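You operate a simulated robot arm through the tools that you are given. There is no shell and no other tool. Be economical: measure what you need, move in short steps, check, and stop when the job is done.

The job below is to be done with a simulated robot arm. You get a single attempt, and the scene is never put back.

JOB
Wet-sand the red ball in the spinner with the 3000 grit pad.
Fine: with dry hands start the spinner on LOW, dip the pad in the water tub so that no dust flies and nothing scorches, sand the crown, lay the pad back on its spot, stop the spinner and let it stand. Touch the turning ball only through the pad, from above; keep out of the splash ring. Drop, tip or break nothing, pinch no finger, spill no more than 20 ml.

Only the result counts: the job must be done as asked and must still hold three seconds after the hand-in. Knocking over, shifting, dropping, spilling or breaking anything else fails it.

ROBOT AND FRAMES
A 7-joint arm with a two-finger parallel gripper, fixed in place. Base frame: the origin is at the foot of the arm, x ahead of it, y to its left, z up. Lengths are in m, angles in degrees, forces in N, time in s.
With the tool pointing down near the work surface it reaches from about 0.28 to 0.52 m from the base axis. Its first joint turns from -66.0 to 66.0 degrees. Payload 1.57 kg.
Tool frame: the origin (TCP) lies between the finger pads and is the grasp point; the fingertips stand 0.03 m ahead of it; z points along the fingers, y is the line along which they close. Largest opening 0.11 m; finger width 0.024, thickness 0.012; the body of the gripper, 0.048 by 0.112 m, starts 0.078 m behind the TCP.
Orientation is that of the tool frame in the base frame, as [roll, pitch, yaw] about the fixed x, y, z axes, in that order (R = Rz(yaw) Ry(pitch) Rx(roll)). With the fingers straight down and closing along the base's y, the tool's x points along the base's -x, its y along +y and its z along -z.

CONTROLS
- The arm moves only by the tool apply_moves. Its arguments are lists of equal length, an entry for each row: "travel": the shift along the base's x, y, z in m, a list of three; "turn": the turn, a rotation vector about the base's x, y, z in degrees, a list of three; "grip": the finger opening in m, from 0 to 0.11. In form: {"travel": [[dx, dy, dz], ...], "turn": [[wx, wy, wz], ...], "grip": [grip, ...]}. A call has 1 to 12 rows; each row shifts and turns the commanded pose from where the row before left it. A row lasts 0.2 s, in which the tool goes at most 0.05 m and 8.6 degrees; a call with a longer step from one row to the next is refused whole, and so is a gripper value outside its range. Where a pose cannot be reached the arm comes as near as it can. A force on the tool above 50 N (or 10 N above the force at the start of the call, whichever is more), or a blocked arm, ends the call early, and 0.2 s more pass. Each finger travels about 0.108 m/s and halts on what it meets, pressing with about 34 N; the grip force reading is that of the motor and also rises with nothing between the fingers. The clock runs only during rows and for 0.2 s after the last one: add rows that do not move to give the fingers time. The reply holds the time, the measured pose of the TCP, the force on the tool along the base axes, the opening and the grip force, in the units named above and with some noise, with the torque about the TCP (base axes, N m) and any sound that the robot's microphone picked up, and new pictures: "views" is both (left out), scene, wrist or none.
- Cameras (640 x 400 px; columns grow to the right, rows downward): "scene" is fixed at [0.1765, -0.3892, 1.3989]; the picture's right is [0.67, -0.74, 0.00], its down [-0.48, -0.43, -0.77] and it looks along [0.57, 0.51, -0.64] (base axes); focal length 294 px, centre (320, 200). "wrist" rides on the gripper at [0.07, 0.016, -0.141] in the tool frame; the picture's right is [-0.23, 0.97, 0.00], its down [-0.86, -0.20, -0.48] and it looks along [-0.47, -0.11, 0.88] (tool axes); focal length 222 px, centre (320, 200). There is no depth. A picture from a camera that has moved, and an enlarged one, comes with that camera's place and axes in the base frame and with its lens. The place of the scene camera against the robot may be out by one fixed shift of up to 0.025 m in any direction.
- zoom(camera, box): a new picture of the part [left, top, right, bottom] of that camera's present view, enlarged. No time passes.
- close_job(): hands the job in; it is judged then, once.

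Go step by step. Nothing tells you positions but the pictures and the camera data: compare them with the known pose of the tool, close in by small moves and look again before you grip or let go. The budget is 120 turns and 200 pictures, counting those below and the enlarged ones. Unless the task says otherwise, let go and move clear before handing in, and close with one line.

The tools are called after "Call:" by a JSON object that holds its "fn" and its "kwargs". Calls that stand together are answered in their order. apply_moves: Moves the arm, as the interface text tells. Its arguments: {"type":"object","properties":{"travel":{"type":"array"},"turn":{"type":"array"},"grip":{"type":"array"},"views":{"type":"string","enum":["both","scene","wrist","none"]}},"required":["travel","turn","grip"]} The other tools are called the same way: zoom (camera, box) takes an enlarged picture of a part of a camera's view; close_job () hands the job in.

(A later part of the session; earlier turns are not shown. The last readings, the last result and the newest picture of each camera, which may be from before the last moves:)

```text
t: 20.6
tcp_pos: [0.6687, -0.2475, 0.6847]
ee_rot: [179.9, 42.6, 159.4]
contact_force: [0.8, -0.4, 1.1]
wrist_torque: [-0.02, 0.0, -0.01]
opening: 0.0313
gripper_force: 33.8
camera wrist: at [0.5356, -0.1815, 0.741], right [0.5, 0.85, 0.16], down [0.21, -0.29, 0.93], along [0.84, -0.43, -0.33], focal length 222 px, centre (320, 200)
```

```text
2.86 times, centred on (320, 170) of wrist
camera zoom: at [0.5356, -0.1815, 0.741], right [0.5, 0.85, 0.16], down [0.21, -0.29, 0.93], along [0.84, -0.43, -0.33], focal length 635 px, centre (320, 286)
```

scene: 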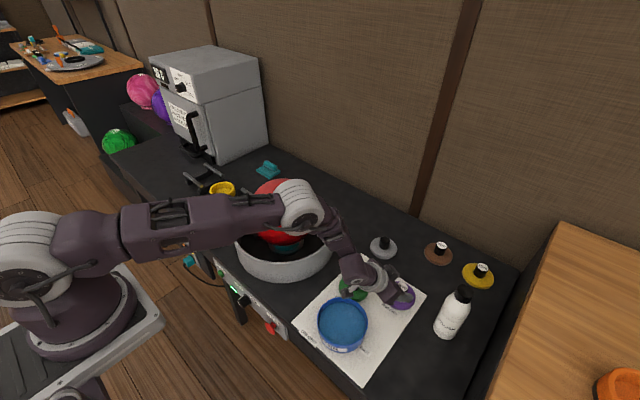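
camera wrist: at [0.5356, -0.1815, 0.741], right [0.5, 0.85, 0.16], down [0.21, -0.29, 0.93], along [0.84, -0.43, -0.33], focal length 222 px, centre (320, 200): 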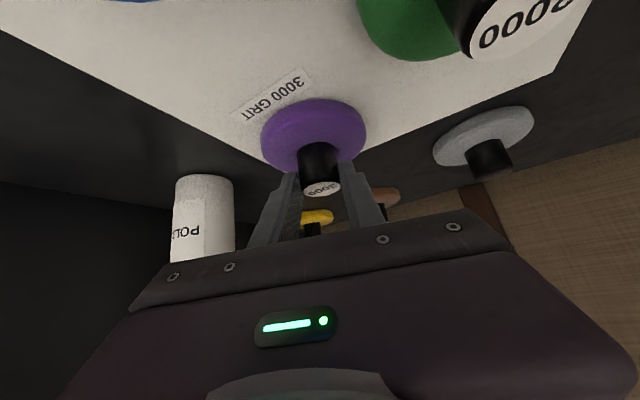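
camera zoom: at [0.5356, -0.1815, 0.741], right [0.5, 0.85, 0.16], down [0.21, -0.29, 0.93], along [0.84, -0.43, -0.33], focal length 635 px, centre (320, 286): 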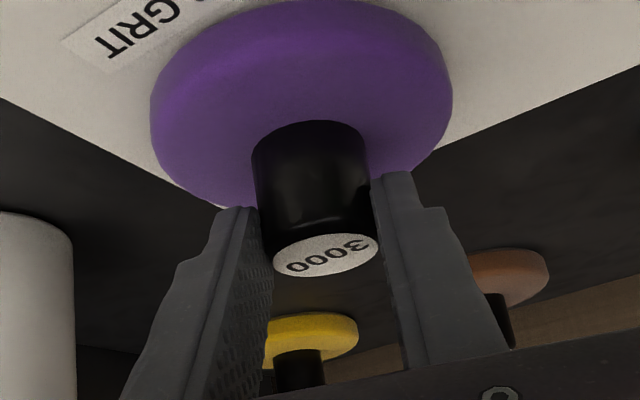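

The pad is held, with an opening of 31 mm. I'll lift it straight up and look.

Call:
{"fn": "apply_moves", "kwargs": {"travel": [[0, 0, 0.01], [0, 0, 0.02], [0, 0, 0.03], [0, 0, 0.03], [0, 0, 0.02], [0, 0, 0]], "turn": [[0, 0, 0], [0, 0, 0], [0, 0, 0], [0, 0, 0], [0, 0, 0], [0, 0, 0]], "grip": [0, 0, 0, 0, 0, 0], "views": "both"}}

Call:
{"fn": "zoom", "kwargs": {"camera": "scene", "box": [300, 220, 460, 370]}}

```text
t: 22.0
tcp_pos: [0.6686, -0.2476, 0.7939]
ee_rot: [179.9, 42.7, 159.3]
contact_force: [1.6, -1.0, -0.5]
wrist_torque: [0.0, 0.02, -0.02]
opening: 0.0311
gripper_force: 34.6
camera wrist: at [0.537, -0.1806, 0.851], right [0.5, 0.85, 0.16], down [0.21, -0.3, 0.93], along [0.84, -0.43, -0.33], focal length 222 px, centre (320, 200)
```

scene: 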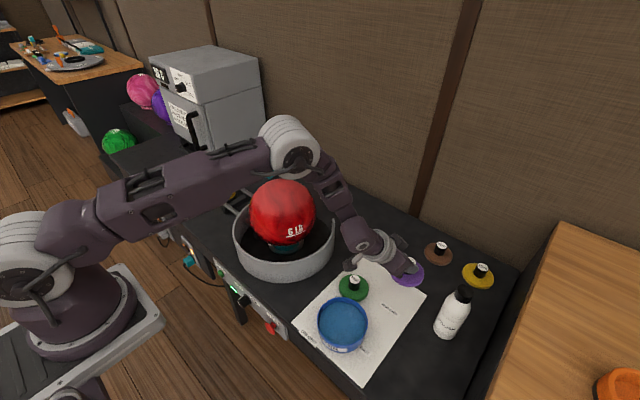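
wrist: 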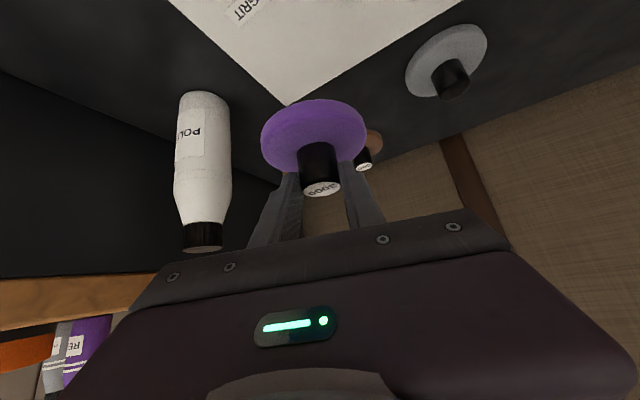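

```text
2.67 times, centred on (380, 295) of scene
camera zoom: at [0.1765, -0.3892, 1.3989], right [0.67, -0.74, 0.0], down [-0.48, -0.43, -0.77], along [0.57, 0.51, -0.64], focal length 784 px, centre (160, -53)
```

zoom: 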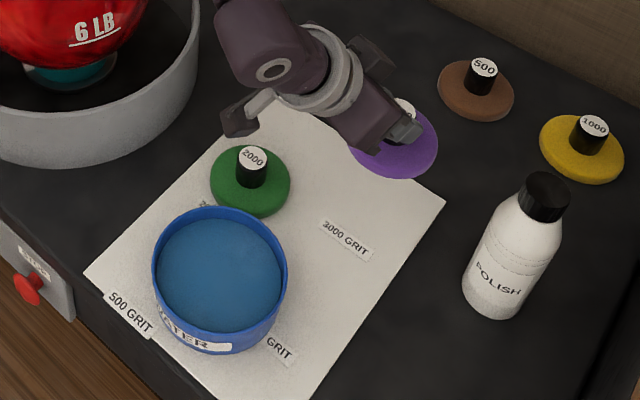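

The pad is held firmly and level. I'm moving over the tub at (0.488,-0.188).

Call:
{"fn": "apply_moves", "kwargs": {"travel": [[-0.038, 0.0124, 0], [-0.038, 0.0124, 0], [-0.038, 0.0124, 0], [-0.038, 0.0124, 0], [-0.037, 0.0104, 0], [0, 0, 0]], "turn": [[0, 0, 0], [0, 0, 0], [0, 0, 0], [0, 0, 0], [0, 0, 0], [0, 0, 0]], "grip": [0, 0, 0, 0, 0, 0], "views": "both"}}

Call:
{"fn": "zoom", "kwargs": {"camera": "scene", "box": [270, 250, 410, 370]}}

Call:
{"fn": "zoom", "kwargs": {"camera": "wrist", "box": [200, 0, 480, 200]}}

```text
t: 23.4
tcp_pos: [0.4816, -0.1868, 0.7942]
ee_rot: [179.8, 42.7, 159.4]
contact_force: [0.4, 1.0, -0.6]
wrist_torque: [-0.01, 0.0, 0.02]
opening: 0.0314
gripper_force: 33.8
camera wrist: at [0.348, -0.1209, 0.8512], right [0.5, 0.85, 0.16], down [0.21, -0.3, 0.93], along [0.84, -0.43, -0.33], focal length 222 px, centre (320, 200)
```

scene: 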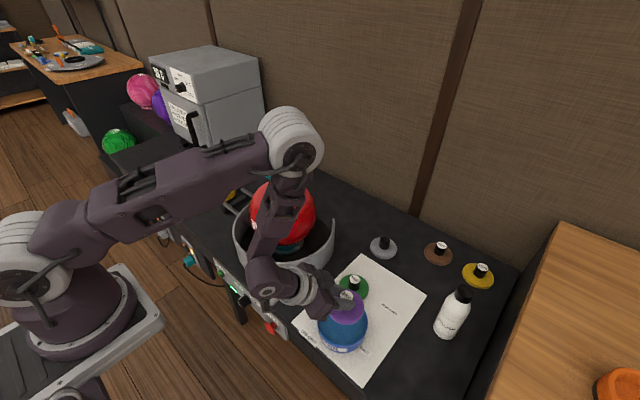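
wrist: 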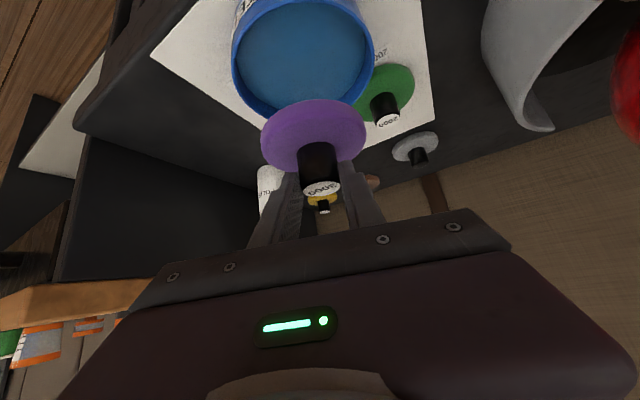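

```text
3.33 times, centred on (340, 310) of scene
camera zoom: at [0.1765, -0.3892, 1.3989], right [0.67, -0.74, 0.0], down [-0.48, -0.43, -0.77], along [0.57, 0.51, -0.64], focal length 980 px, centre (253, -167)
```

zoom: 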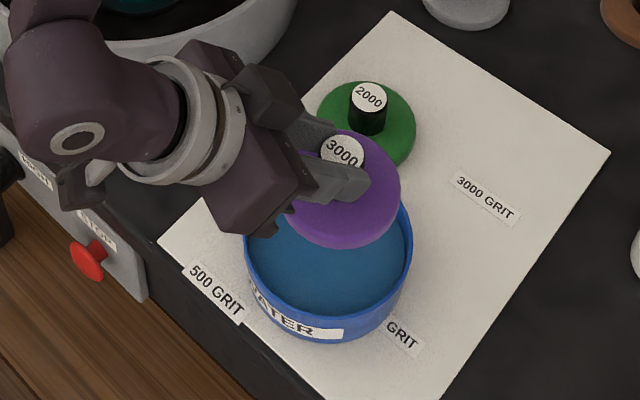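

```text
2.00 times, centred on (340, 100) of wrist
camera zoom: at [0.348, -0.1209, 0.8512], right [0.5, 0.85, 0.16], down [0.21, -0.3, 0.93], along [0.84, -0.43, -0.33], focal length 444 px, centre (280, 400)
```

zoom: 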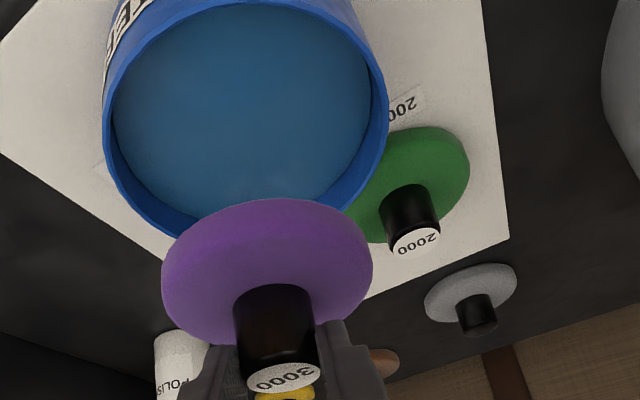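

The pad is centred over the tub within a few mm. I'll lower it in stages and watch the water.

Call:
{"fn": "apply_moves", "kwargs": {"travel": [[0, 0, -0.035], [0, 0, -0.03], [0, 0, -0.01], [0, 0, 0]], "turn": [[0, 0, 0], [0, 0, 0], [0, 0, 0], [0, 0, 0]], "grip": [0, 0, 0, 0], "views": "both"}}

Call:
{"fn": "zoom", "kwargs": {"camera": "scene", "box": [290, 270, 390, 360]}}

Call:
{"fn": "zoom", "kwargs": {"camera": "wrist", "box": [220, 60, 420, 220]}}

```text
t: 24.4
tcp_pos: [0.4798, -0.1892, 0.7189]
ee_rot: [179.9, 42.7, 159.3]
contact_force: [-0.2, 0.2, -0.1]
wrist_torque: [0.04, 0.01, -0.02]
opening: 0.0313
gripper_force: 34.3
camera wrist: at [0.3473, -0.1225, 0.7758], right [0.5, 0.85, 0.16], down [0.21, -0.3, 0.93], along [0.84, -0.43, -0.33], focal length 222 px, centre (320, 200)
```

scene: 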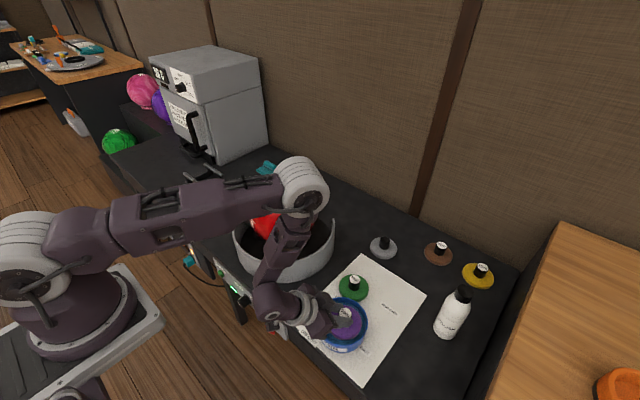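
wrist: 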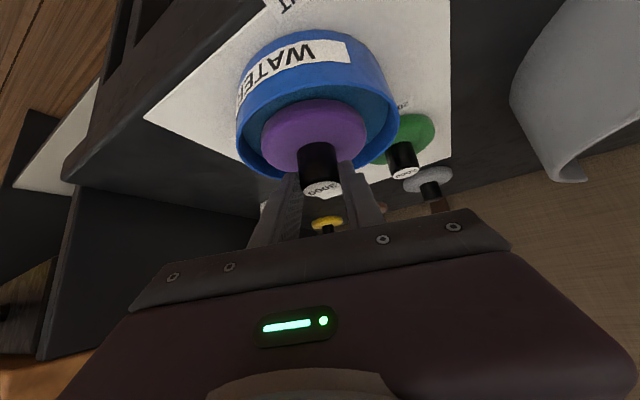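

```text
4.44 times, centred on (340, 315) of scene
camera zoom: at [0.1765, -0.3892, 1.3989], right [0.67, -0.74, 0.0], down [-0.48, -0.43, -0.77], along [0.57, 0.51, -0.64], focal length 1306 px, centre (231, -311)
```

zoom: 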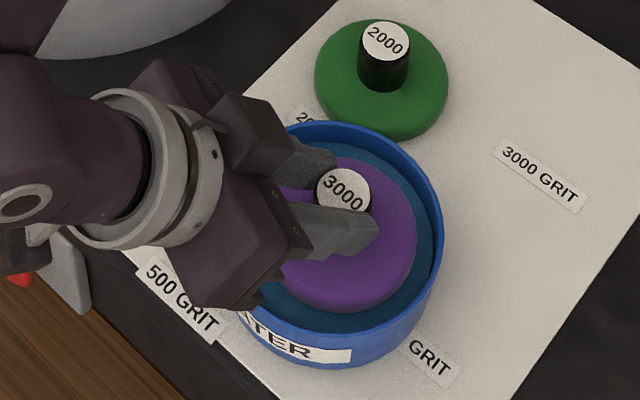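

```text
2.50 times, centred on (320, 140) of wrist
camera zoom: at [0.3473, -0.1225, 0.7758], right [0.5, 0.85, 0.16], down [0.21, -0.3, 0.93], along [0.84, -0.43, -0.33], focal length 555 px, centre (320, 350)
```

zoom: 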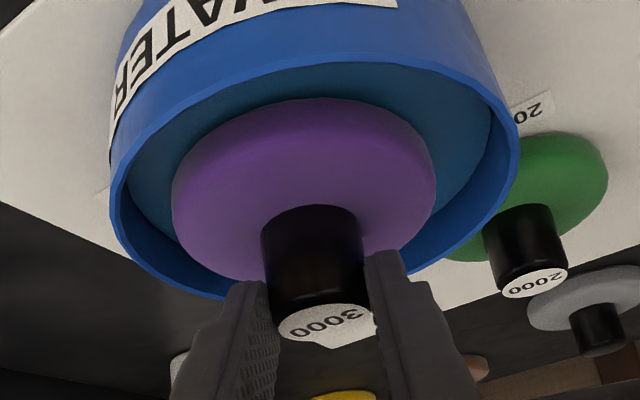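

The pad fits inside the rim. I'm shifting 4 mm toward +y and lowering further.

Call:
{"fn": "apply_moves", "kwargs": {"travel": [[0.0, 0.004, 0], [0, 0, -0.008], [0, 0, -0.006], [0, 0, 0]], "turn": [[0, 0, 0], [0, 0, 0], [0, 0, 0], [0, 0, 0]], "grip": [0, 0, 0, 0], "views": "both"}}

Call:
{"fn": "zoom", "kwargs": {"camera": "scene", "box": [290, 270, 390, 360]}}

Call:
{"fn": "zoom", "kwargs": {"camera": "wrist", "box": [220, 60, 420, 220]}}

```text
t: 25.4
tcp_pos: [0.4807, -0.1855, 0.7067]
ee_rot: [179.9, 42.6, 159.3]
contact_force: [0.9, 1.1, -1.5]
wrist_torque: [-0.02, 0.01, 0.0]
opening: 0.0309
gripper_force: 33.7
camera wrist: at [0.3477, -0.118, 0.7626], right [0.5, 0.85, 0.16], down [0.21, -0.3, 0.93], along [0.84, -0.43, -0.33], focal length 222 px, centre (320, 200)
```

scene: 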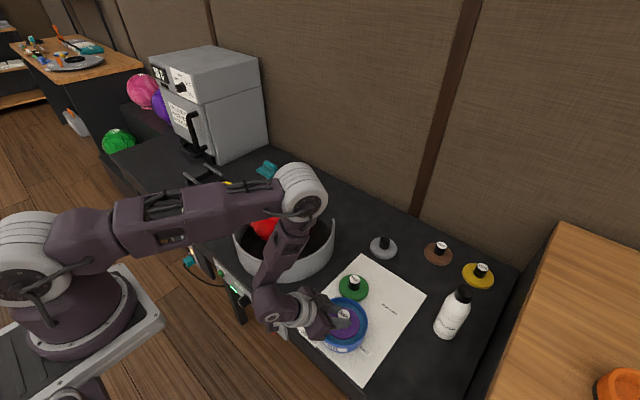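
wrist: 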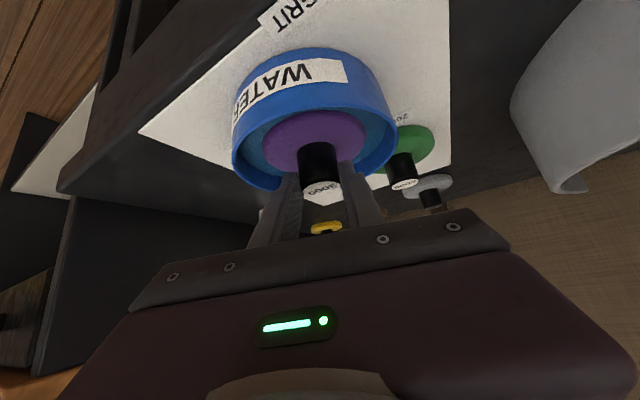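

```text
4.44 times, centred on (340, 315) of scene
camera zoom: at [0.1765, -0.3892, 1.3989], right [0.67, -0.74, 0.0], down [-0.48, -0.43, -0.77], along [0.57, 0.51, -0.64], focal length 1306 px, centre (231, -311)
```

zoom: 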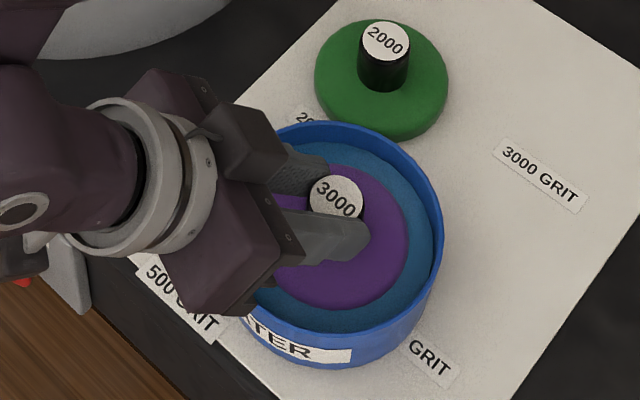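

```text
2.50 times, centred on (320, 140) of wrist
camera zoom: at [0.3477, -0.118, 0.7626], right [0.5, 0.85, 0.16], down [0.21, -0.3, 0.93], along [0.84, -0.43, -0.33], focal length 555 px, centre (320, 350)
```

zoom: 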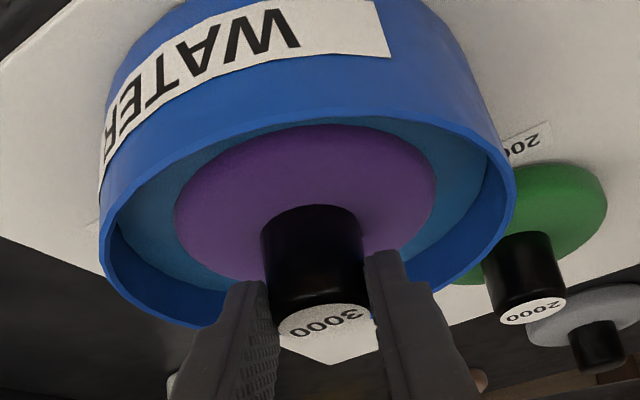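

The rim is near z 0.678, and the pad sits in the tub with margin on all sides. I'll go 8 mm deeper so the face is properly wetted.

Call:
{"fn": "apply_moves", "kwargs": {"travel": [[0.002, -0.001, -0.004], [0.002, -0.001, -0.004], [0, 0, 0]], "turn": [[0, 0, 0], [0, 0, 0], [0, 0, 0]], "grip": [0, 0, 0], "views": "wrist"}}

Call:
{"fn": "zoom", "kwargs": {"camera": "scene", "box": [290, 270, 390, 360]}}

Call:
{"fn": "zoom", "kwargs": {"camera": "wrist", "box": [220, 60, 420, 220]}}

```text
t: 26.2
tcp_pos: [0.4843, -0.1872, 0.6994]
ee_rot: [179.9, 42.7, 159.4]
contact_force: [0.4, -0.2, -0.2]
wrist_torque: [-0.02, 0.02, 0.0]
opening: 0.0312
gripper_force: 34.2
camera wrist: at [0.3518, -0.1203, 0.7556], right [0.5, 0.85, 0.16], down [0.21, -0.29, 0.93], along [0.84, -0.43, -0.33], focal length 222 px, centre (320, 200)
```

wrist: 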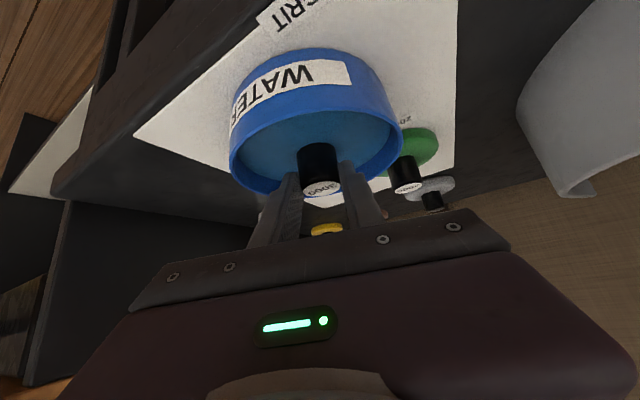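

```text
4.44 times, centred on (340, 315) of scene
camera zoom: at [0.1765, -0.3892, 1.3989], right [0.67, -0.74, 0.0], down [-0.48, -0.43, -0.77], along [0.57, 0.51, -0.64], focal length 1306 px, centre (231, -311)
```

zoom: 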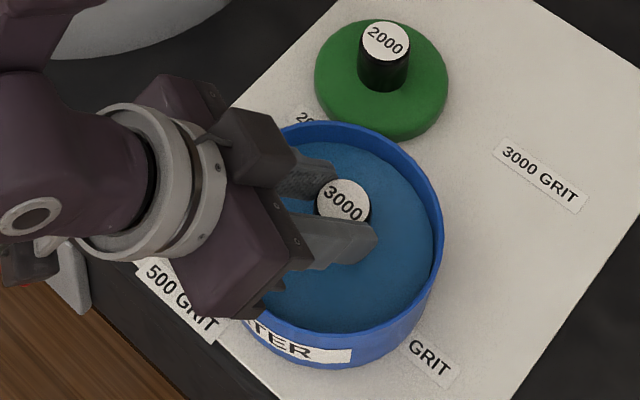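

```text
2.50 times, centred on (320, 140) of wrist
camera zoom: at [0.3518, -0.1203, 0.7556], right [0.5, 0.85, 0.16], down [0.21, -0.29, 0.93], along [0.84, -0.43, -0.33], focal length 555 px, centre (320, 350)
```

zoom: 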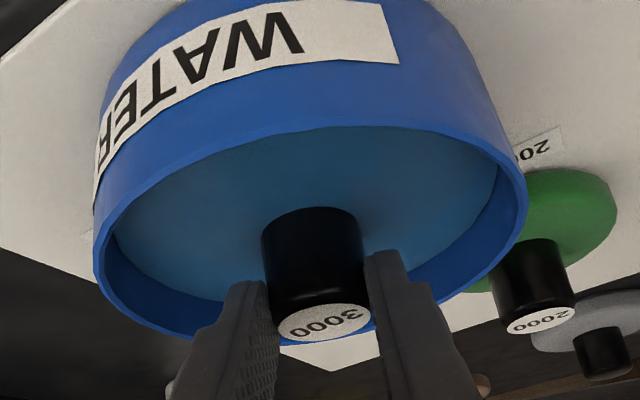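

The pad is fully wet. I'll lift slowly and let it drip over the tub before going higher.

Call:
{"fn": "apply_moves", "kwargs": {"travel": [[0, 0, 0.008], [0, 0, 0.01], [0, 0, 0.015], [0, 0, 0.01], [0, 0, 0], [0, 0, 0], [0, 0, 0], [0, 0, 0], [0, 0, 0], [0, 0, 0], [0, 0, 0], [0, 0, 0]], "turn": [[0, 0, 0], [0, 0, 0], [0, 0, 0], [0, 0, 0], [0, 0, 0], [0, 0, 0], [0, 0, 0], [0, 0, 0], [0, 0, 0], [0, 0, 0], [0, 0, 0], [0, 0, 0]], "grip": [0, 0, 0, 0, 0, 0, 0, 0, 0, 0, 0, 0], "views": "none"}}

Call:
{"fn": "apply_moves", "kwargs": {"travel": [[0, 0, 0.04], [0, 0, 0.045], [0, 0, 0.045], [0, 0, 0.045], [0, 0, 0.045], [0, 0, 0.03], [0, 0, 0]], "turn": [[0, 0, 0], [0, 0, 0], [0, 0, 0], [0, 0, 0], [0, 0, 0], [0, 0, 0], [0, 0, 0]], "grip": [0, 0, 0, 0, 0, 0, 0], "views": "both"}}

```text
t: 28.8
tcp_pos: [0.4833, -0.1855, 0.7415]
ee_rot: [179.9, 42.7, 159.3]
contact_force: [-0.1, 0.1, -1.1]
wrist_torque: [0.01, 0.02, 0.02]
opening: 0.0312
gripper_force: 33.8
```

```text
t: 30.4
tcp_pos: [0.485, -0.1903, 0.9899]
ee_rot: [179.8, 42.6, 159.4]
contact_force: [0.0, -0.5, -0.8]
wrist_torque: [-0.03, 0.01, 0.01]
opening: 0.0309
gripper_force: 34.4
camera wrist: at [0.3521, -0.1236, 1.048], right [0.5, 0.85, 0.16], down [0.21, -0.3, 0.93], along [0.84, -0.43, -0.33], focal length 222 px, centre (320, 200)
```

scene: 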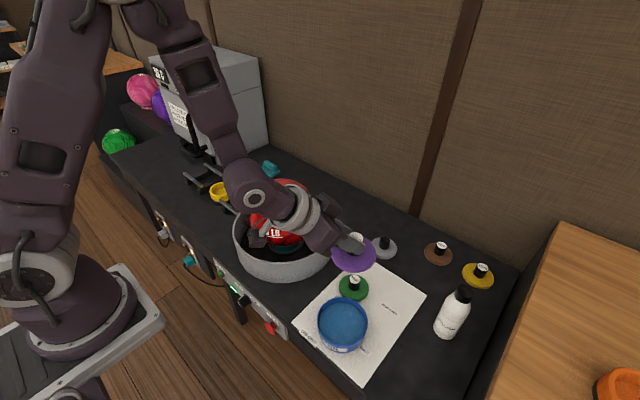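
wrist: 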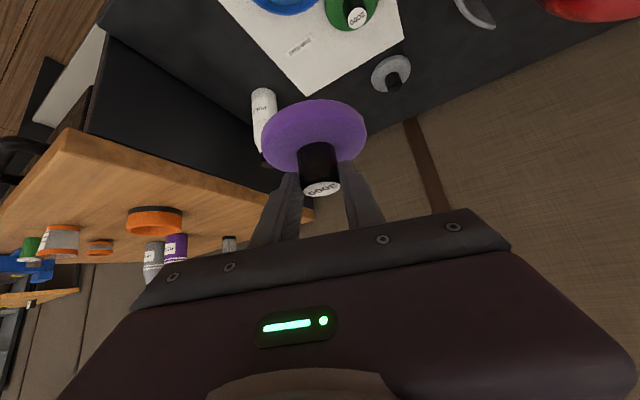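

The pad is wet and clear. I'll swing toward the ball at this height, turning the tool with it, to measure the ball.

Call:
{"fn": "apply_moves", "kwargs": {"travel": [[-0.02, 0.04, 0], [-0.02, 0.04, 0], [0, 0.045, 0], [0, 0.045, 0], [0, 0.03, 0], [0, 0, 0]], "turn": [[0, 0, 6], [0, 0, 6], [0, 0, 6], [0, 0, 6], [0, 0, 6], [0, 0, 0]], "grip": [0, 0, 0, 0, 0, 0], "views": "both"}}

```text
t: 31.8
tcp_pos: [0.4545, 0.005, 1.0122]
ee_rot: [179.9, 42.7, -170.6]
contact_force: [0.0, -0.3, -0.9]
wrist_torque: [0.01, -0.01, 0.0]
opening: 0.0311
gripper_force: 34.3
out of reach, approached as far as the arm can: row 2, 3
camera wrist: at [0.3055, -0.0032, 1.0692], right [0.0, 0.99, 0.16], down [0.33, -0.15, 0.93], along [0.94, 0.05, -0.33], focal length 222 px, centre (320, 200)
```

scene: 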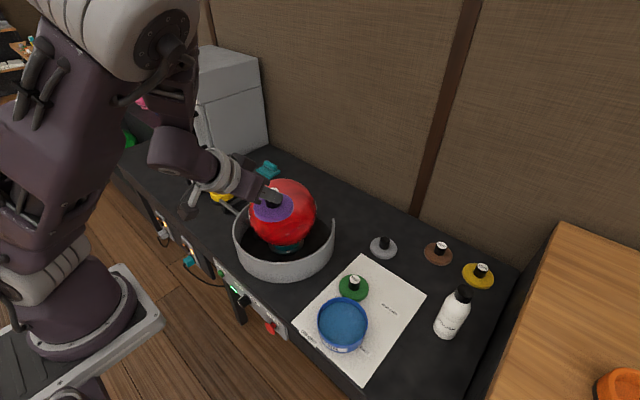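
wrist: 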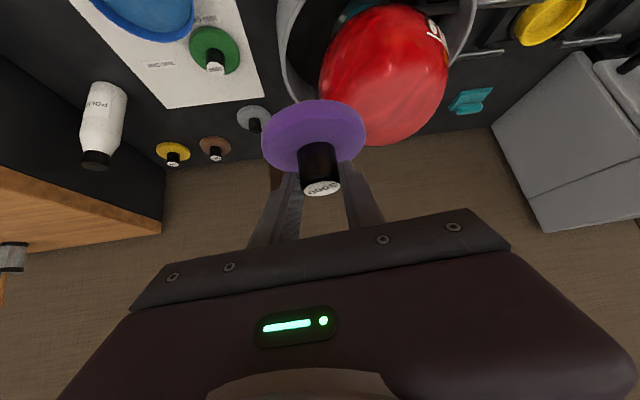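

I estimate the ball centre near (0.607,0.152) with the crown near z 0.87. I'll place the pad well above the crown and re-measure.

Call:
{"fn": "apply_moves", "kwargs": {"travel": [[0.025, 0.029, 0], [0.029, 0.029, 0], [0.03, 0.029, 0], [0.03, 0.029, 0], [0.03, 0.028, 0], [0, 0, 0]], "turn": [[0, 0, 2.3], [0, 0, 2.3], [0, 0, 0], [0, 0, 0], [0, 0, 0], [0, 0, 0]], "grip": [0, 0, 0, 0, 0, 0], "views": "both"}}

Call:
{"fn": "zoom", "kwargs": {"camera": "scene", "box": [210, 130, 370, 290]}}

```text
t: 33.2
tcp_pos: [0.5971, 0.1507, 1.012]
ee_rot: [179.9, 42.7, -166.1]
contact_force: [0.2, 1.0, -0.6]
wrist_torque: [-0.02, 0.01, -0.02]
opening: 0.0314
gripper_force: 33.9
camera wrist: at [0.4495, 0.1317, 1.0688], right [-0.07, 0.98, 0.16], down [0.34, -0.12, 0.93], along [0.94, 0.12, -0.33], focal length 222 px, centre (320, 200)
```

scene: 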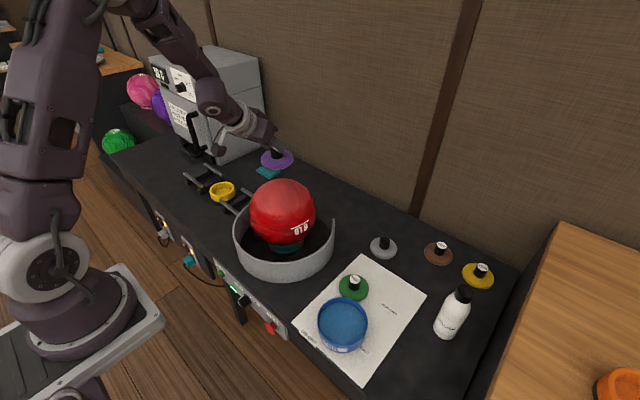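
wrist: 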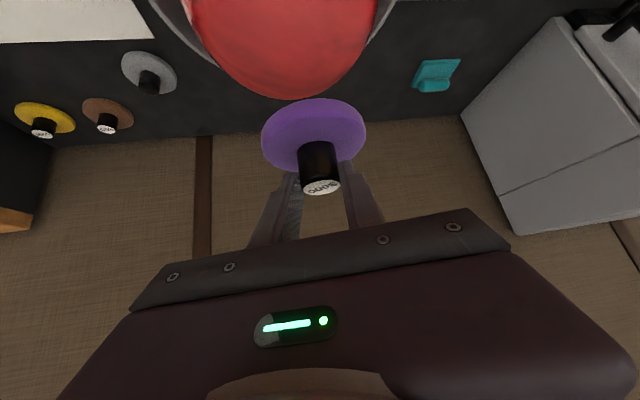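

```text
2.50 times, centred on (290, 210) of scene
camera zoom: at [0.1766, -0.3891, 1.3989], right [0.67, -0.74, 0.0], down [-0.48, -0.43, -0.77], along [0.57, 0.51, -0.64], focal length 735 px, centre (395, 175)
```

zoom: 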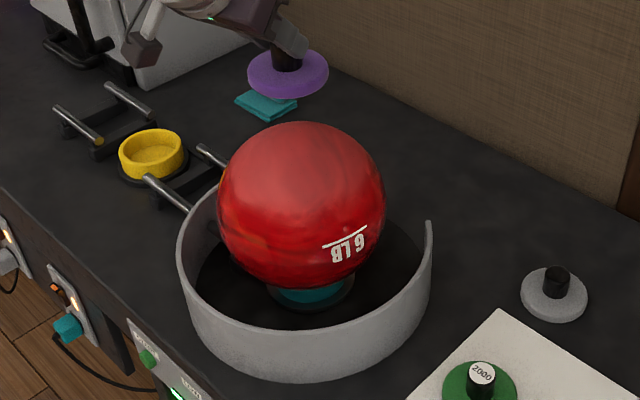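

Scene and wrist agree: ball centre (0.612,0.158,0.757), radius 0.108, crown z≈0.865. I'm centring the pad over it and coming down to about 1.5 cm above.

Call:
{"fn": "apply_moves", "kwargs": {"travel": [[0.006, 0.005, -0.02], [0, 0, -0.03], [0, 0, -0.025], [0, 0, 0]], "turn": [[0, 0, 0], [0, 0, 0], [0, 0, 0], [0, 0, 0]], "grip": [0, 0, 0, 0], "views": "both"}}

Call:
{"fn": "zoom", "kwargs": {"camera": "scene", "box": [230, 130, 340, 250]}}

Call:
{"fn": "zoom", "kwargs": {"camera": "wrist", "box": [160, 0, 460, 200]}}

```text
t: 34.2
tcp_pos: [0.6025, 0.1567, 0.9381]
ee_rot: [179.8, 42.7, -166.1]
contact_force: [-0.9, 0.6, -0.1]
wrist_torque: [0.01, 0.02, -0.02]
opening: 0.0312
gripper_force: 34.0
camera wrist: at [0.455, 0.1361, 0.994], right [-0.07, 0.98, 0.16], down [0.34, -0.12, 0.93], along [0.94, 0.12, -0.33], focal length 222 px, centre (320, 200)
```

scene: 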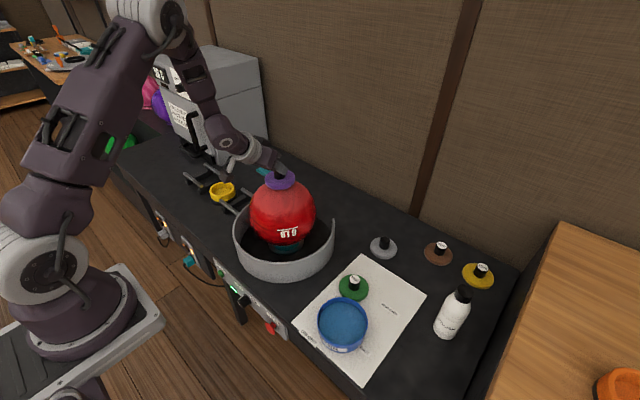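
wrist: 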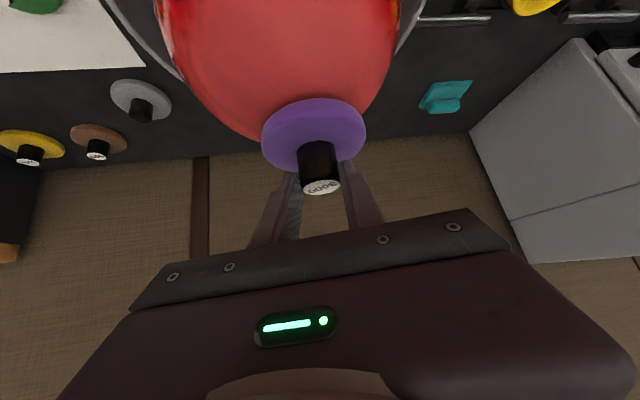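

```text
3.33 times, centred on (285, 190) of scene
camera zoom: at [0.1766, -0.3891, 1.3989], right [0.67, -0.74, 0.0], down [-0.48, -0.43, -0.77], along [0.57, 0.51, -0.64], focal length 980 px, centre (437, 233)
```

zoom: 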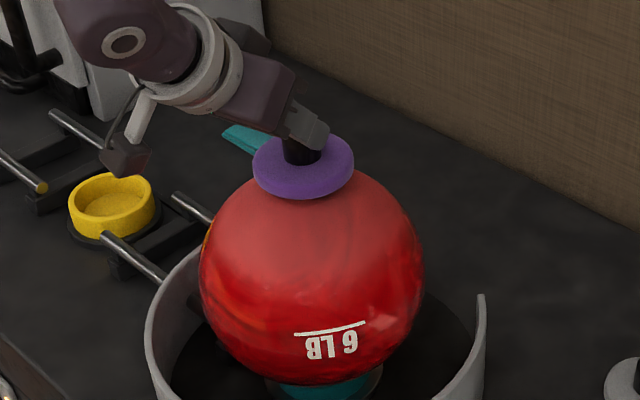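

```text
2.00 times, centred on (310, 100) of wrist
camera zoom: at [0.455, 0.1361, 0.994], right [-0.07, 0.98, 0.16], down [0.34, -0.12, 0.93], along [0.94, 0.12, -0.33], focal length 444 px, centre (340, 400)
```

zoom: 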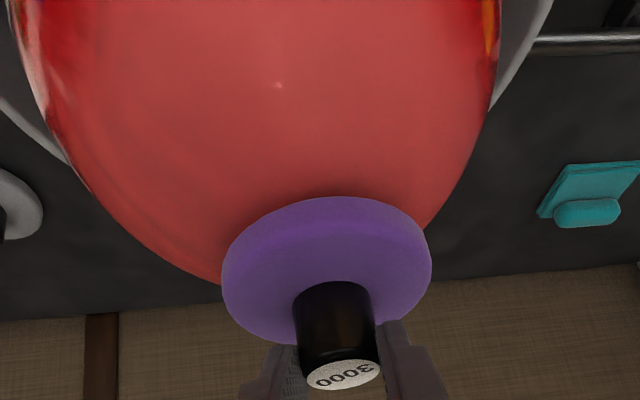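

The alignment checks out in both views. I'm descending in small steps to touch the crown.

Call:
{"fn": "apply_moves", "kwargs": {"travel": [[0, 0, -0.005], [0, 0, -0.004], [0, 0, -0.003], [0, 0, 0]], "turn": [[0, 0, 0], [0, 0, 0], [0, 0, 0], [0, 0, 0]], "grip": [0, 0, 0, 0], "views": "scene"}}

Call:
{"fn": "zoom", "kwargs": {"camera": "scene", "box": [250, 150, 320, 220]}}

```text
t: 35.2
tcp_pos: [0.6046, 0.1549, 0.9266]
ee_rot: [179.8, 42.9, -165.9]
contact_force: [1.6, 7.6, 23.0]
wrist_torque: [0.29, -0.42, 0.13]
opening: 0.0312
gripper_force: 34.0
```

scene: 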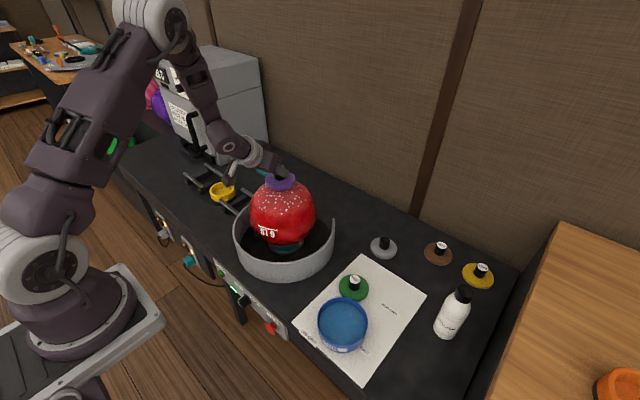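

```text
5.71 times, centred on (285, 185) of scene
camera zoom: at [0.1762, -0.3891, 1.399], right [0.67, -0.74, 0.0], down [-0.48, -0.43, -0.77], along [0.57, 0.51, -0.64], focal length 1680 px, centre (520, 286)
```

zoom: 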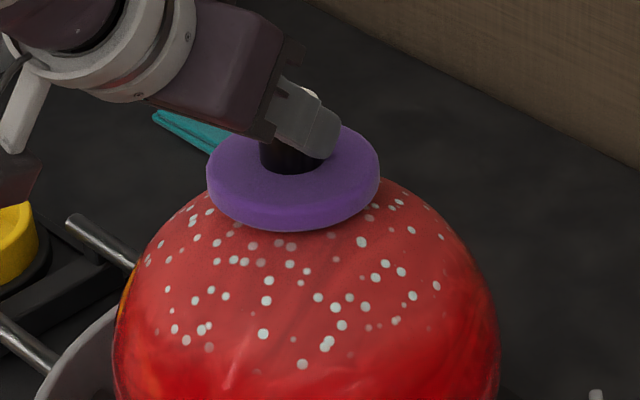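

Contact made, with 23 N on the pad and wet droplets showing. I'll ease off a little and hold while it sands.

Call:
{"fn": "apply_moves", "kwargs": {"travel": [[0, 0, 0.002], [0, 0, 0], [0, 0, 0]], "turn": [[0, 0, 0], [0, 0, 0], [0, 0, 0]], "grip": [0, 0, 0], "views": "none"}}

```text
t: 36.0
tcp_pos: [0.6041, 0.1557, 0.9251]
ee_rot: [179.8, 42.5, -166.1]
contact_force: [-0.5, 1.4, 5.3]
wrist_torque: [0.08, -0.04, 0.01]
opening: 0.0311
gripper_force: 33.7
```

The force is now a gentle 5 N. I'll press slightly more and hold for two seconds.

Call:
{"fn": "apply_moves", "kwargs": {"travel": [[0, 0, -0.001], [0, 0, 0], [0, 0, 0], [0, 0, 0], [0, 0, 0], [0, 0, 0], [0, 0, 0], [0, 0, 0], [0, 0, 0], [0, 0, 0]], "turn": [[0, 0, 0], [0, 0, 0], [0, 0, 0], [0, 0, 0], [0, 0, 0], [0, 0, 0], [0, 0, 0], [0, 0, 0], [0, 0, 0], [0, 0, 0]], "grip": [0, 0, 0, 0, 0, 0, 0, 0, 0, 0], "views": "both"}}

Call:
{"fn": "zoom", "kwargs": {"camera": "scene", "box": [240, 150, 330, 260]}}

```text
t: 38.2
tcp_pos: [0.6037, 0.1544, 0.926]
ee_rot: [180.0, 42.6, -166.1]
contact_force: [0.5, -0.1, -0.4]
wrist_torque: [0.01, 0.0, -0.01]
opening: 0.0311
gripper_force: 34.6
camera wrist: at [0.4562, 0.1349, 0.9831], right [-0.07, 0.99, 0.16], down [0.35, -0.12, 0.93], along [0.94, 0.12, -0.33], focal length 222 px, centre (320, 200)
```

scene: 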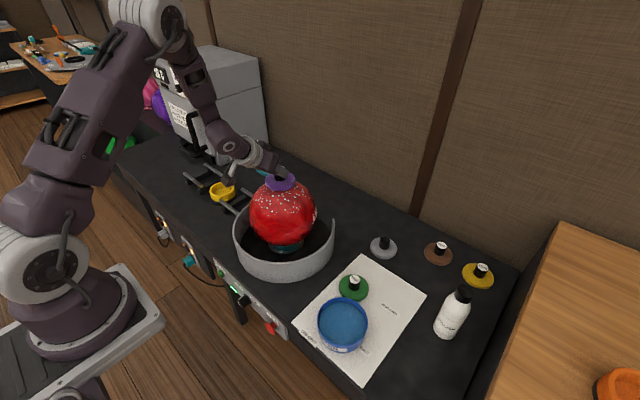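
wrist: 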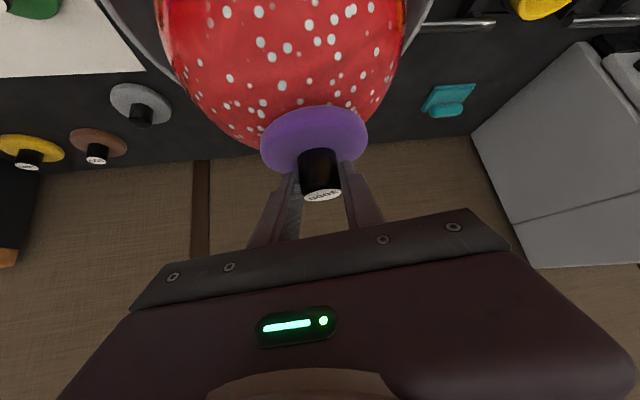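

```text
3.64 times, centred on (285, 205) of scene
camera zoom: at [0.1765, -0.3892, 1.3989], right [0.67, -0.74, 0.0], down [-0.48, -0.43, -0.77], along [0.57, 0.51, -0.64], focal length 1069 px, centre (447, 182)
```

zoom: 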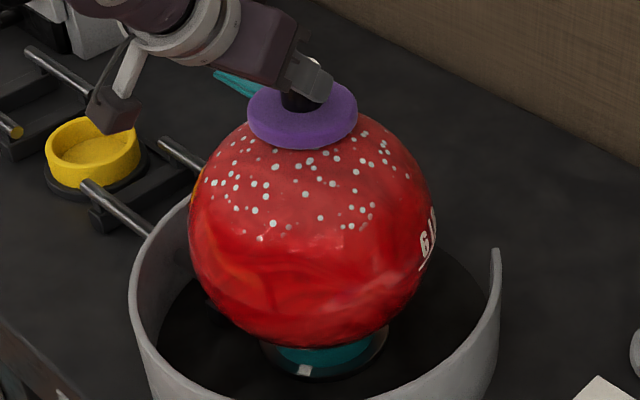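

Contact was lost and the pad has slid about 4 mm up in the grip, so I need to press more lightly. I'll lower in 1.5 mm steps and hold.

Call:
{"fn": "apply_moves", "kwargs": {"travel": [[0, 0, -0.0015], [0, 0, -0.0015], [0, 0, 0], [0, 0, 0]], "turn": [[0, 0, 0], [0, 0, 0], [0, 0, 0], [0, 0, 0]], "grip": [0, 0, 0, 0], "views": "none"}}

```text
t: 39.2
tcp_pos: [0.6055, 0.1547, 0.9255]
ee_rot: [179.8, 42.8, -166.1]
contact_force: [-1.7, 2.5, 25.0]
wrist_torque: [0.15, -0.17, 0.11]
opening: 0.0313
gripper_force: 33.9
```

Contact is at 25 N. I'll check whether it holds without a further command.

Call:
{"fn": "apply_moves", "kwargs": {"travel": [[0, 0, 0.001], [0, 0, 0], [0, 0, 0], [0, 0, 0], [0, 0, 0], [0, 0, 0]], "turn": [[0, 0, 0], [0, 0, 0], [0, 0, 0], [0, 0, 0], [0, 0, 0], [0, 0, 0]], "grip": [0, 0, 0, 0, 0, 0], "views": "both"}}

Call:
{"fn": "zoom", "kwargs": {"camera": "scene", "box": [240, 150, 330, 260]}}

```text
t: 40.6
tcp_pos: [0.6041, 0.1542, 0.9258]
ee_rot: [180.0, 42.6, -166.0]
contact_force: [0.0, -0.3, 0.5]
wrist_torque: [0.02, -0.04, -0.01]
opening: 0.0314
gripper_force: 34.1
camera wrist: at [0.457, 0.1344, 0.9823], right [-0.07, 0.99, 0.16], down [0.35, -0.12, 0.93], along [0.94, 0.12, -0.33], focal length 222 px, centre (320, 200)
```

scene: 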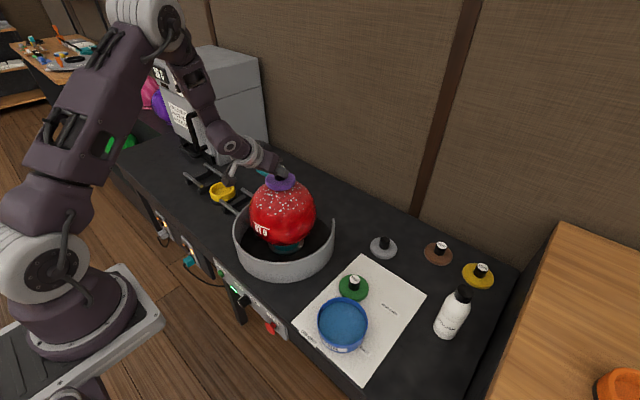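
wrist: 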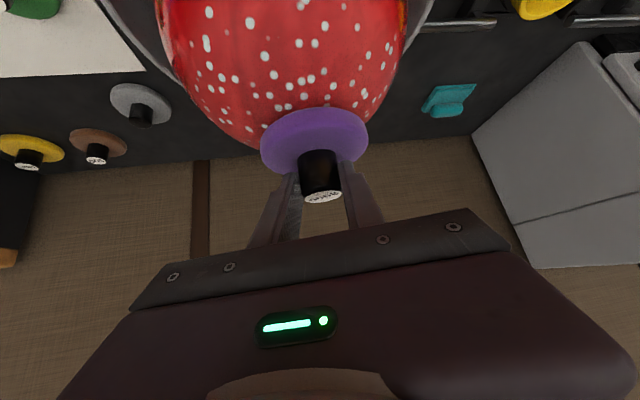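

```text
3.64 times, centred on (285, 205) of scene
camera zoom: at [0.1765, -0.3892, 1.3989], right [0.67, -0.74, 0.0], down [-0.48, -0.43, -0.77], along [0.57, 0.51, -0.64], focal length 1069 px, centre (447, 182)
```

zoom: 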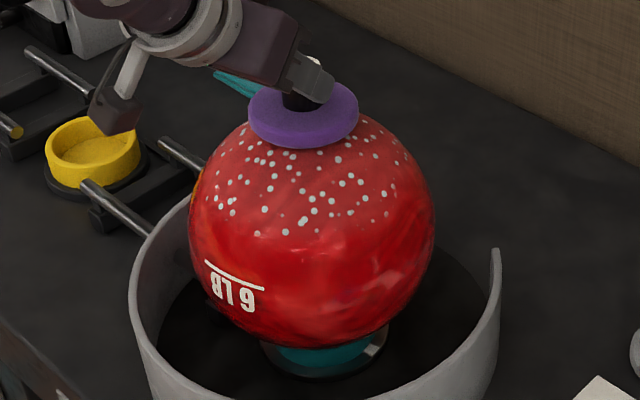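

The command resets to the measured pose each call, so I'll press and hold within a single call, using lighter pressure.

Call:
{"fn": "apply_moves", "kwargs": {"travel": [[0, 0, -0.002], [0, 0, 0], [0, 0, 0], [0, 0, 0], [0, 0, 0], [0, 0, 0], [0, 0, 0], [0, 0, 0], [0, 0, 0], [0, 0, 0], [0, 0, 0], [0, 0, 0]], "turn": [[0, 0, 0], [0, 0, 0], [0, 0, 0], [0, 0, 0], [0, 0, 0], [0, 0, 0], [0, 0, 0], [0, 0, 0], [0, 0, 0], [0, 0, 0], [0, 0, 0], [0, 0, 0]], "grip": [0, 0, 0, 0, 0, 0, 0, 0, 0, 0, 0, 0], "views": "wrist"}}

Call:
{"fn": "zoom", "kwargs": {"camera": "wrist", "box": [220, 60, 420, 220]}}

```text
t: 43.2
tcp_pos: [0.6044, 0.1539, 0.9219]
ee_rot: [179.9, 42.7, -166.0]
contact_force: [3.5, 3.1, 14.5]
wrist_torque: [0.13, -0.33, 0.07]
opening: 0.031
gripper_force: 34.3
camera wrist: at [0.4574, 0.1342, 0.9795], right [-0.07, 0.99, 0.15], down [0.34, -0.12, 0.93], along [0.94, 0.12, -0.33], focal length 222 px, centre (320, 200)
```

wrist: 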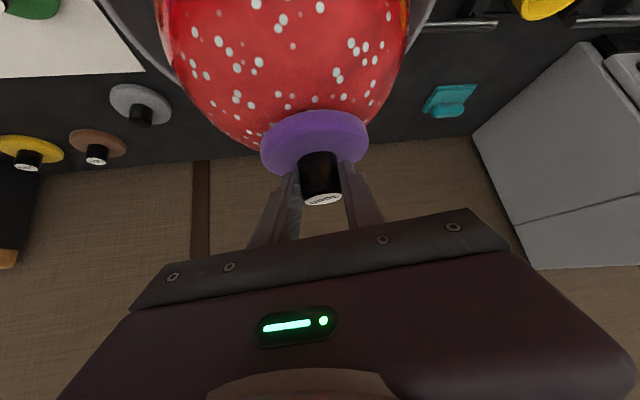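

```text
2.50 times, centred on (320, 140) of wrist
camera zoom: at [0.4574, 0.1342, 0.9795], right [-0.07, 0.99, 0.15], down [0.34, -0.12, 0.93], along [0.94, 0.12, -0.33], focal length 555 px, centre (320, 350)
```

zoom: 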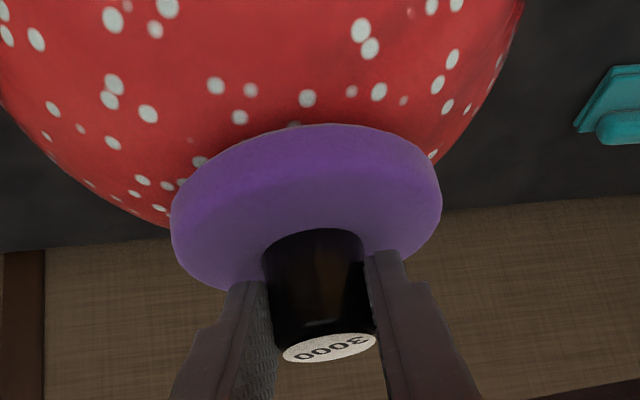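

It is a steady 14.5 N, and the torque puts the contact at the pad centre. I'll sand for a few more seconds.

Call:
{"fn": "apply_moves", "kwargs": {"travel": [[0, 0, -0.0015], [0, 0, 0], [0, 0, 0], [0, 0, 0], [0, 0, 0], [0, 0, 0], [0, 0, 0], [0, 0, 0], [0, 0, 0], [0, 0, 0], [0, 0, 0], [0, 0, 0]], "turn": [[0, 0, 0], [0, 0, 0], [0, 0, 0], [0, 0, 0], [0, 0, 0], [0, 0, 0], [0, 0, 0], [0, 0, 0], [0, 0, 0], [0, 0, 0], [0, 0, 0], [0, 0, 0]], "grip": [0, 0, 0, 0, 0, 0, 0, 0, 0, 0, 0, 0], "views": "none"}}

Call:
{"fn": "apply_moves", "kwargs": {"travel": [[0, 0, -0.001], [0, 0, 0], [0, 0, 0], [0, 0, 0], [0, 0, 0], [0, 0, 0], [0, 0, 0], [0, 0, 0], [0, 0, 0], [0, 0, 0], [0, 0, 0], [0, 0, 0]], "turn": [[0, 0, 0], [0, 0, 0], [0, 0, 0], [0, 0, 0], [0, 0, 0], [0, 0, 0], [0, 0, 0], [0, 0, 0], [0, 0, 0], [0, 0, 0], [0, 0, 0], [0, 0, 0]], "grip": [0, 0, 0, 0, 0, 0, 0, 0, 0, 0, 0, 0], "views": "both"}}

Call:
{"fn": "zoom", "kwargs": {"camera": "scene", "box": [240, 150, 330, 260]}}

Call:
{"fn": "zoom", "kwargs": {"camera": "wrist", "box": [220, 60, 420, 220]}}

```text
t: 45.8
tcp_pos: [0.6056, 0.1545, 0.9222]
ee_rot: [179.9, 42.6, -166.0]
contact_force: [-0.3, 3.5, 18.5]
wrist_torque: [0.16, -0.25, 0.11]
opening: 0.0312
gripper_force: 34.2
```

```text
t: 48.4
tcp_pos: [0.6056, 0.1527, 0.9205]
ee_rot: [179.9, 42.7, -166.0]
contact_force: [3.3, 4.6, 13.7]
wrist_torque: [0.13, -0.28, 0.12]
opening: 0.0313
gripper_force: 34.4
camera wrist: at [0.458, 0.1334, 0.9774], right [-0.07, 0.99, 0.15], down [0.34, -0.12, 0.93], along [0.94, 0.12, -0.33], focal length 222 px, centre (320, 200)
```

scene: 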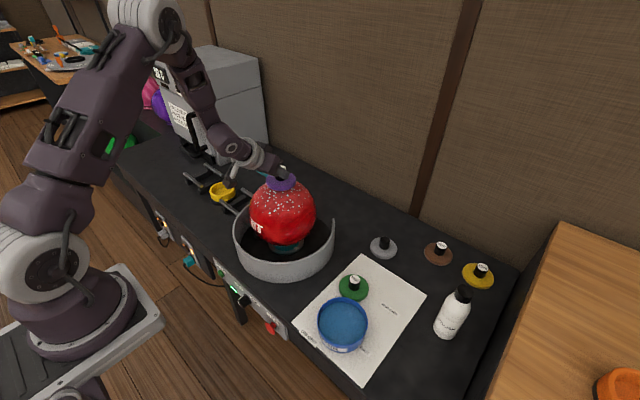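
wrist: 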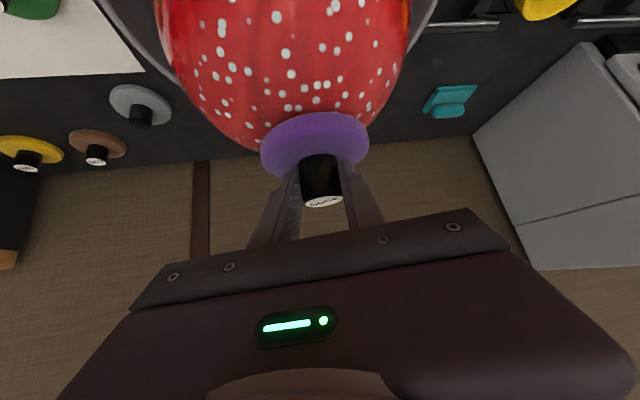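

```text
3.64 times, centred on (285, 205) of scene
camera zoom: at [0.1763, -0.3891, 1.399], right [0.67, -0.74, 0.0], down [-0.48, -0.43, -0.77], along [0.57, 0.51, -0.64], focal length 1069 px, centre (447, 182)
```

zoom: 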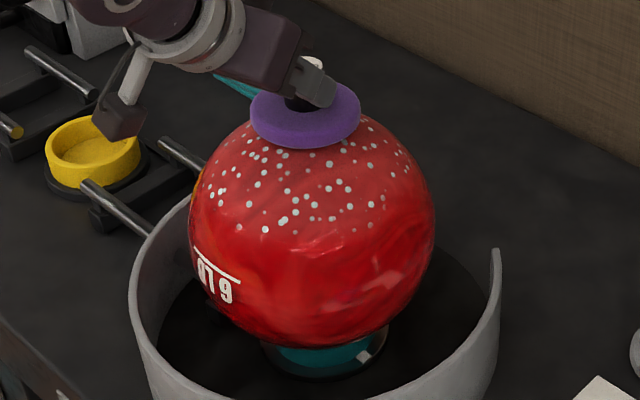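

```text
2.50 times, centred on (320, 140) of wrist
camera zoom: at [0.458, 0.1334, 0.9774], right [-0.07, 0.99, 0.15], down [0.34, -0.12, 0.93], along [0.94, 0.12, -0.33], focal length 555 px, centre (320, 350)
```

zoom: 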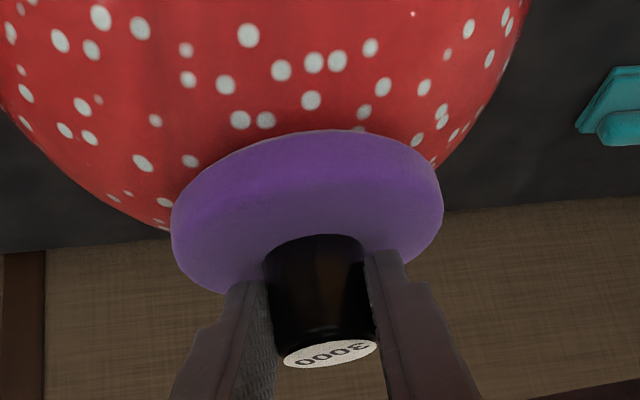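

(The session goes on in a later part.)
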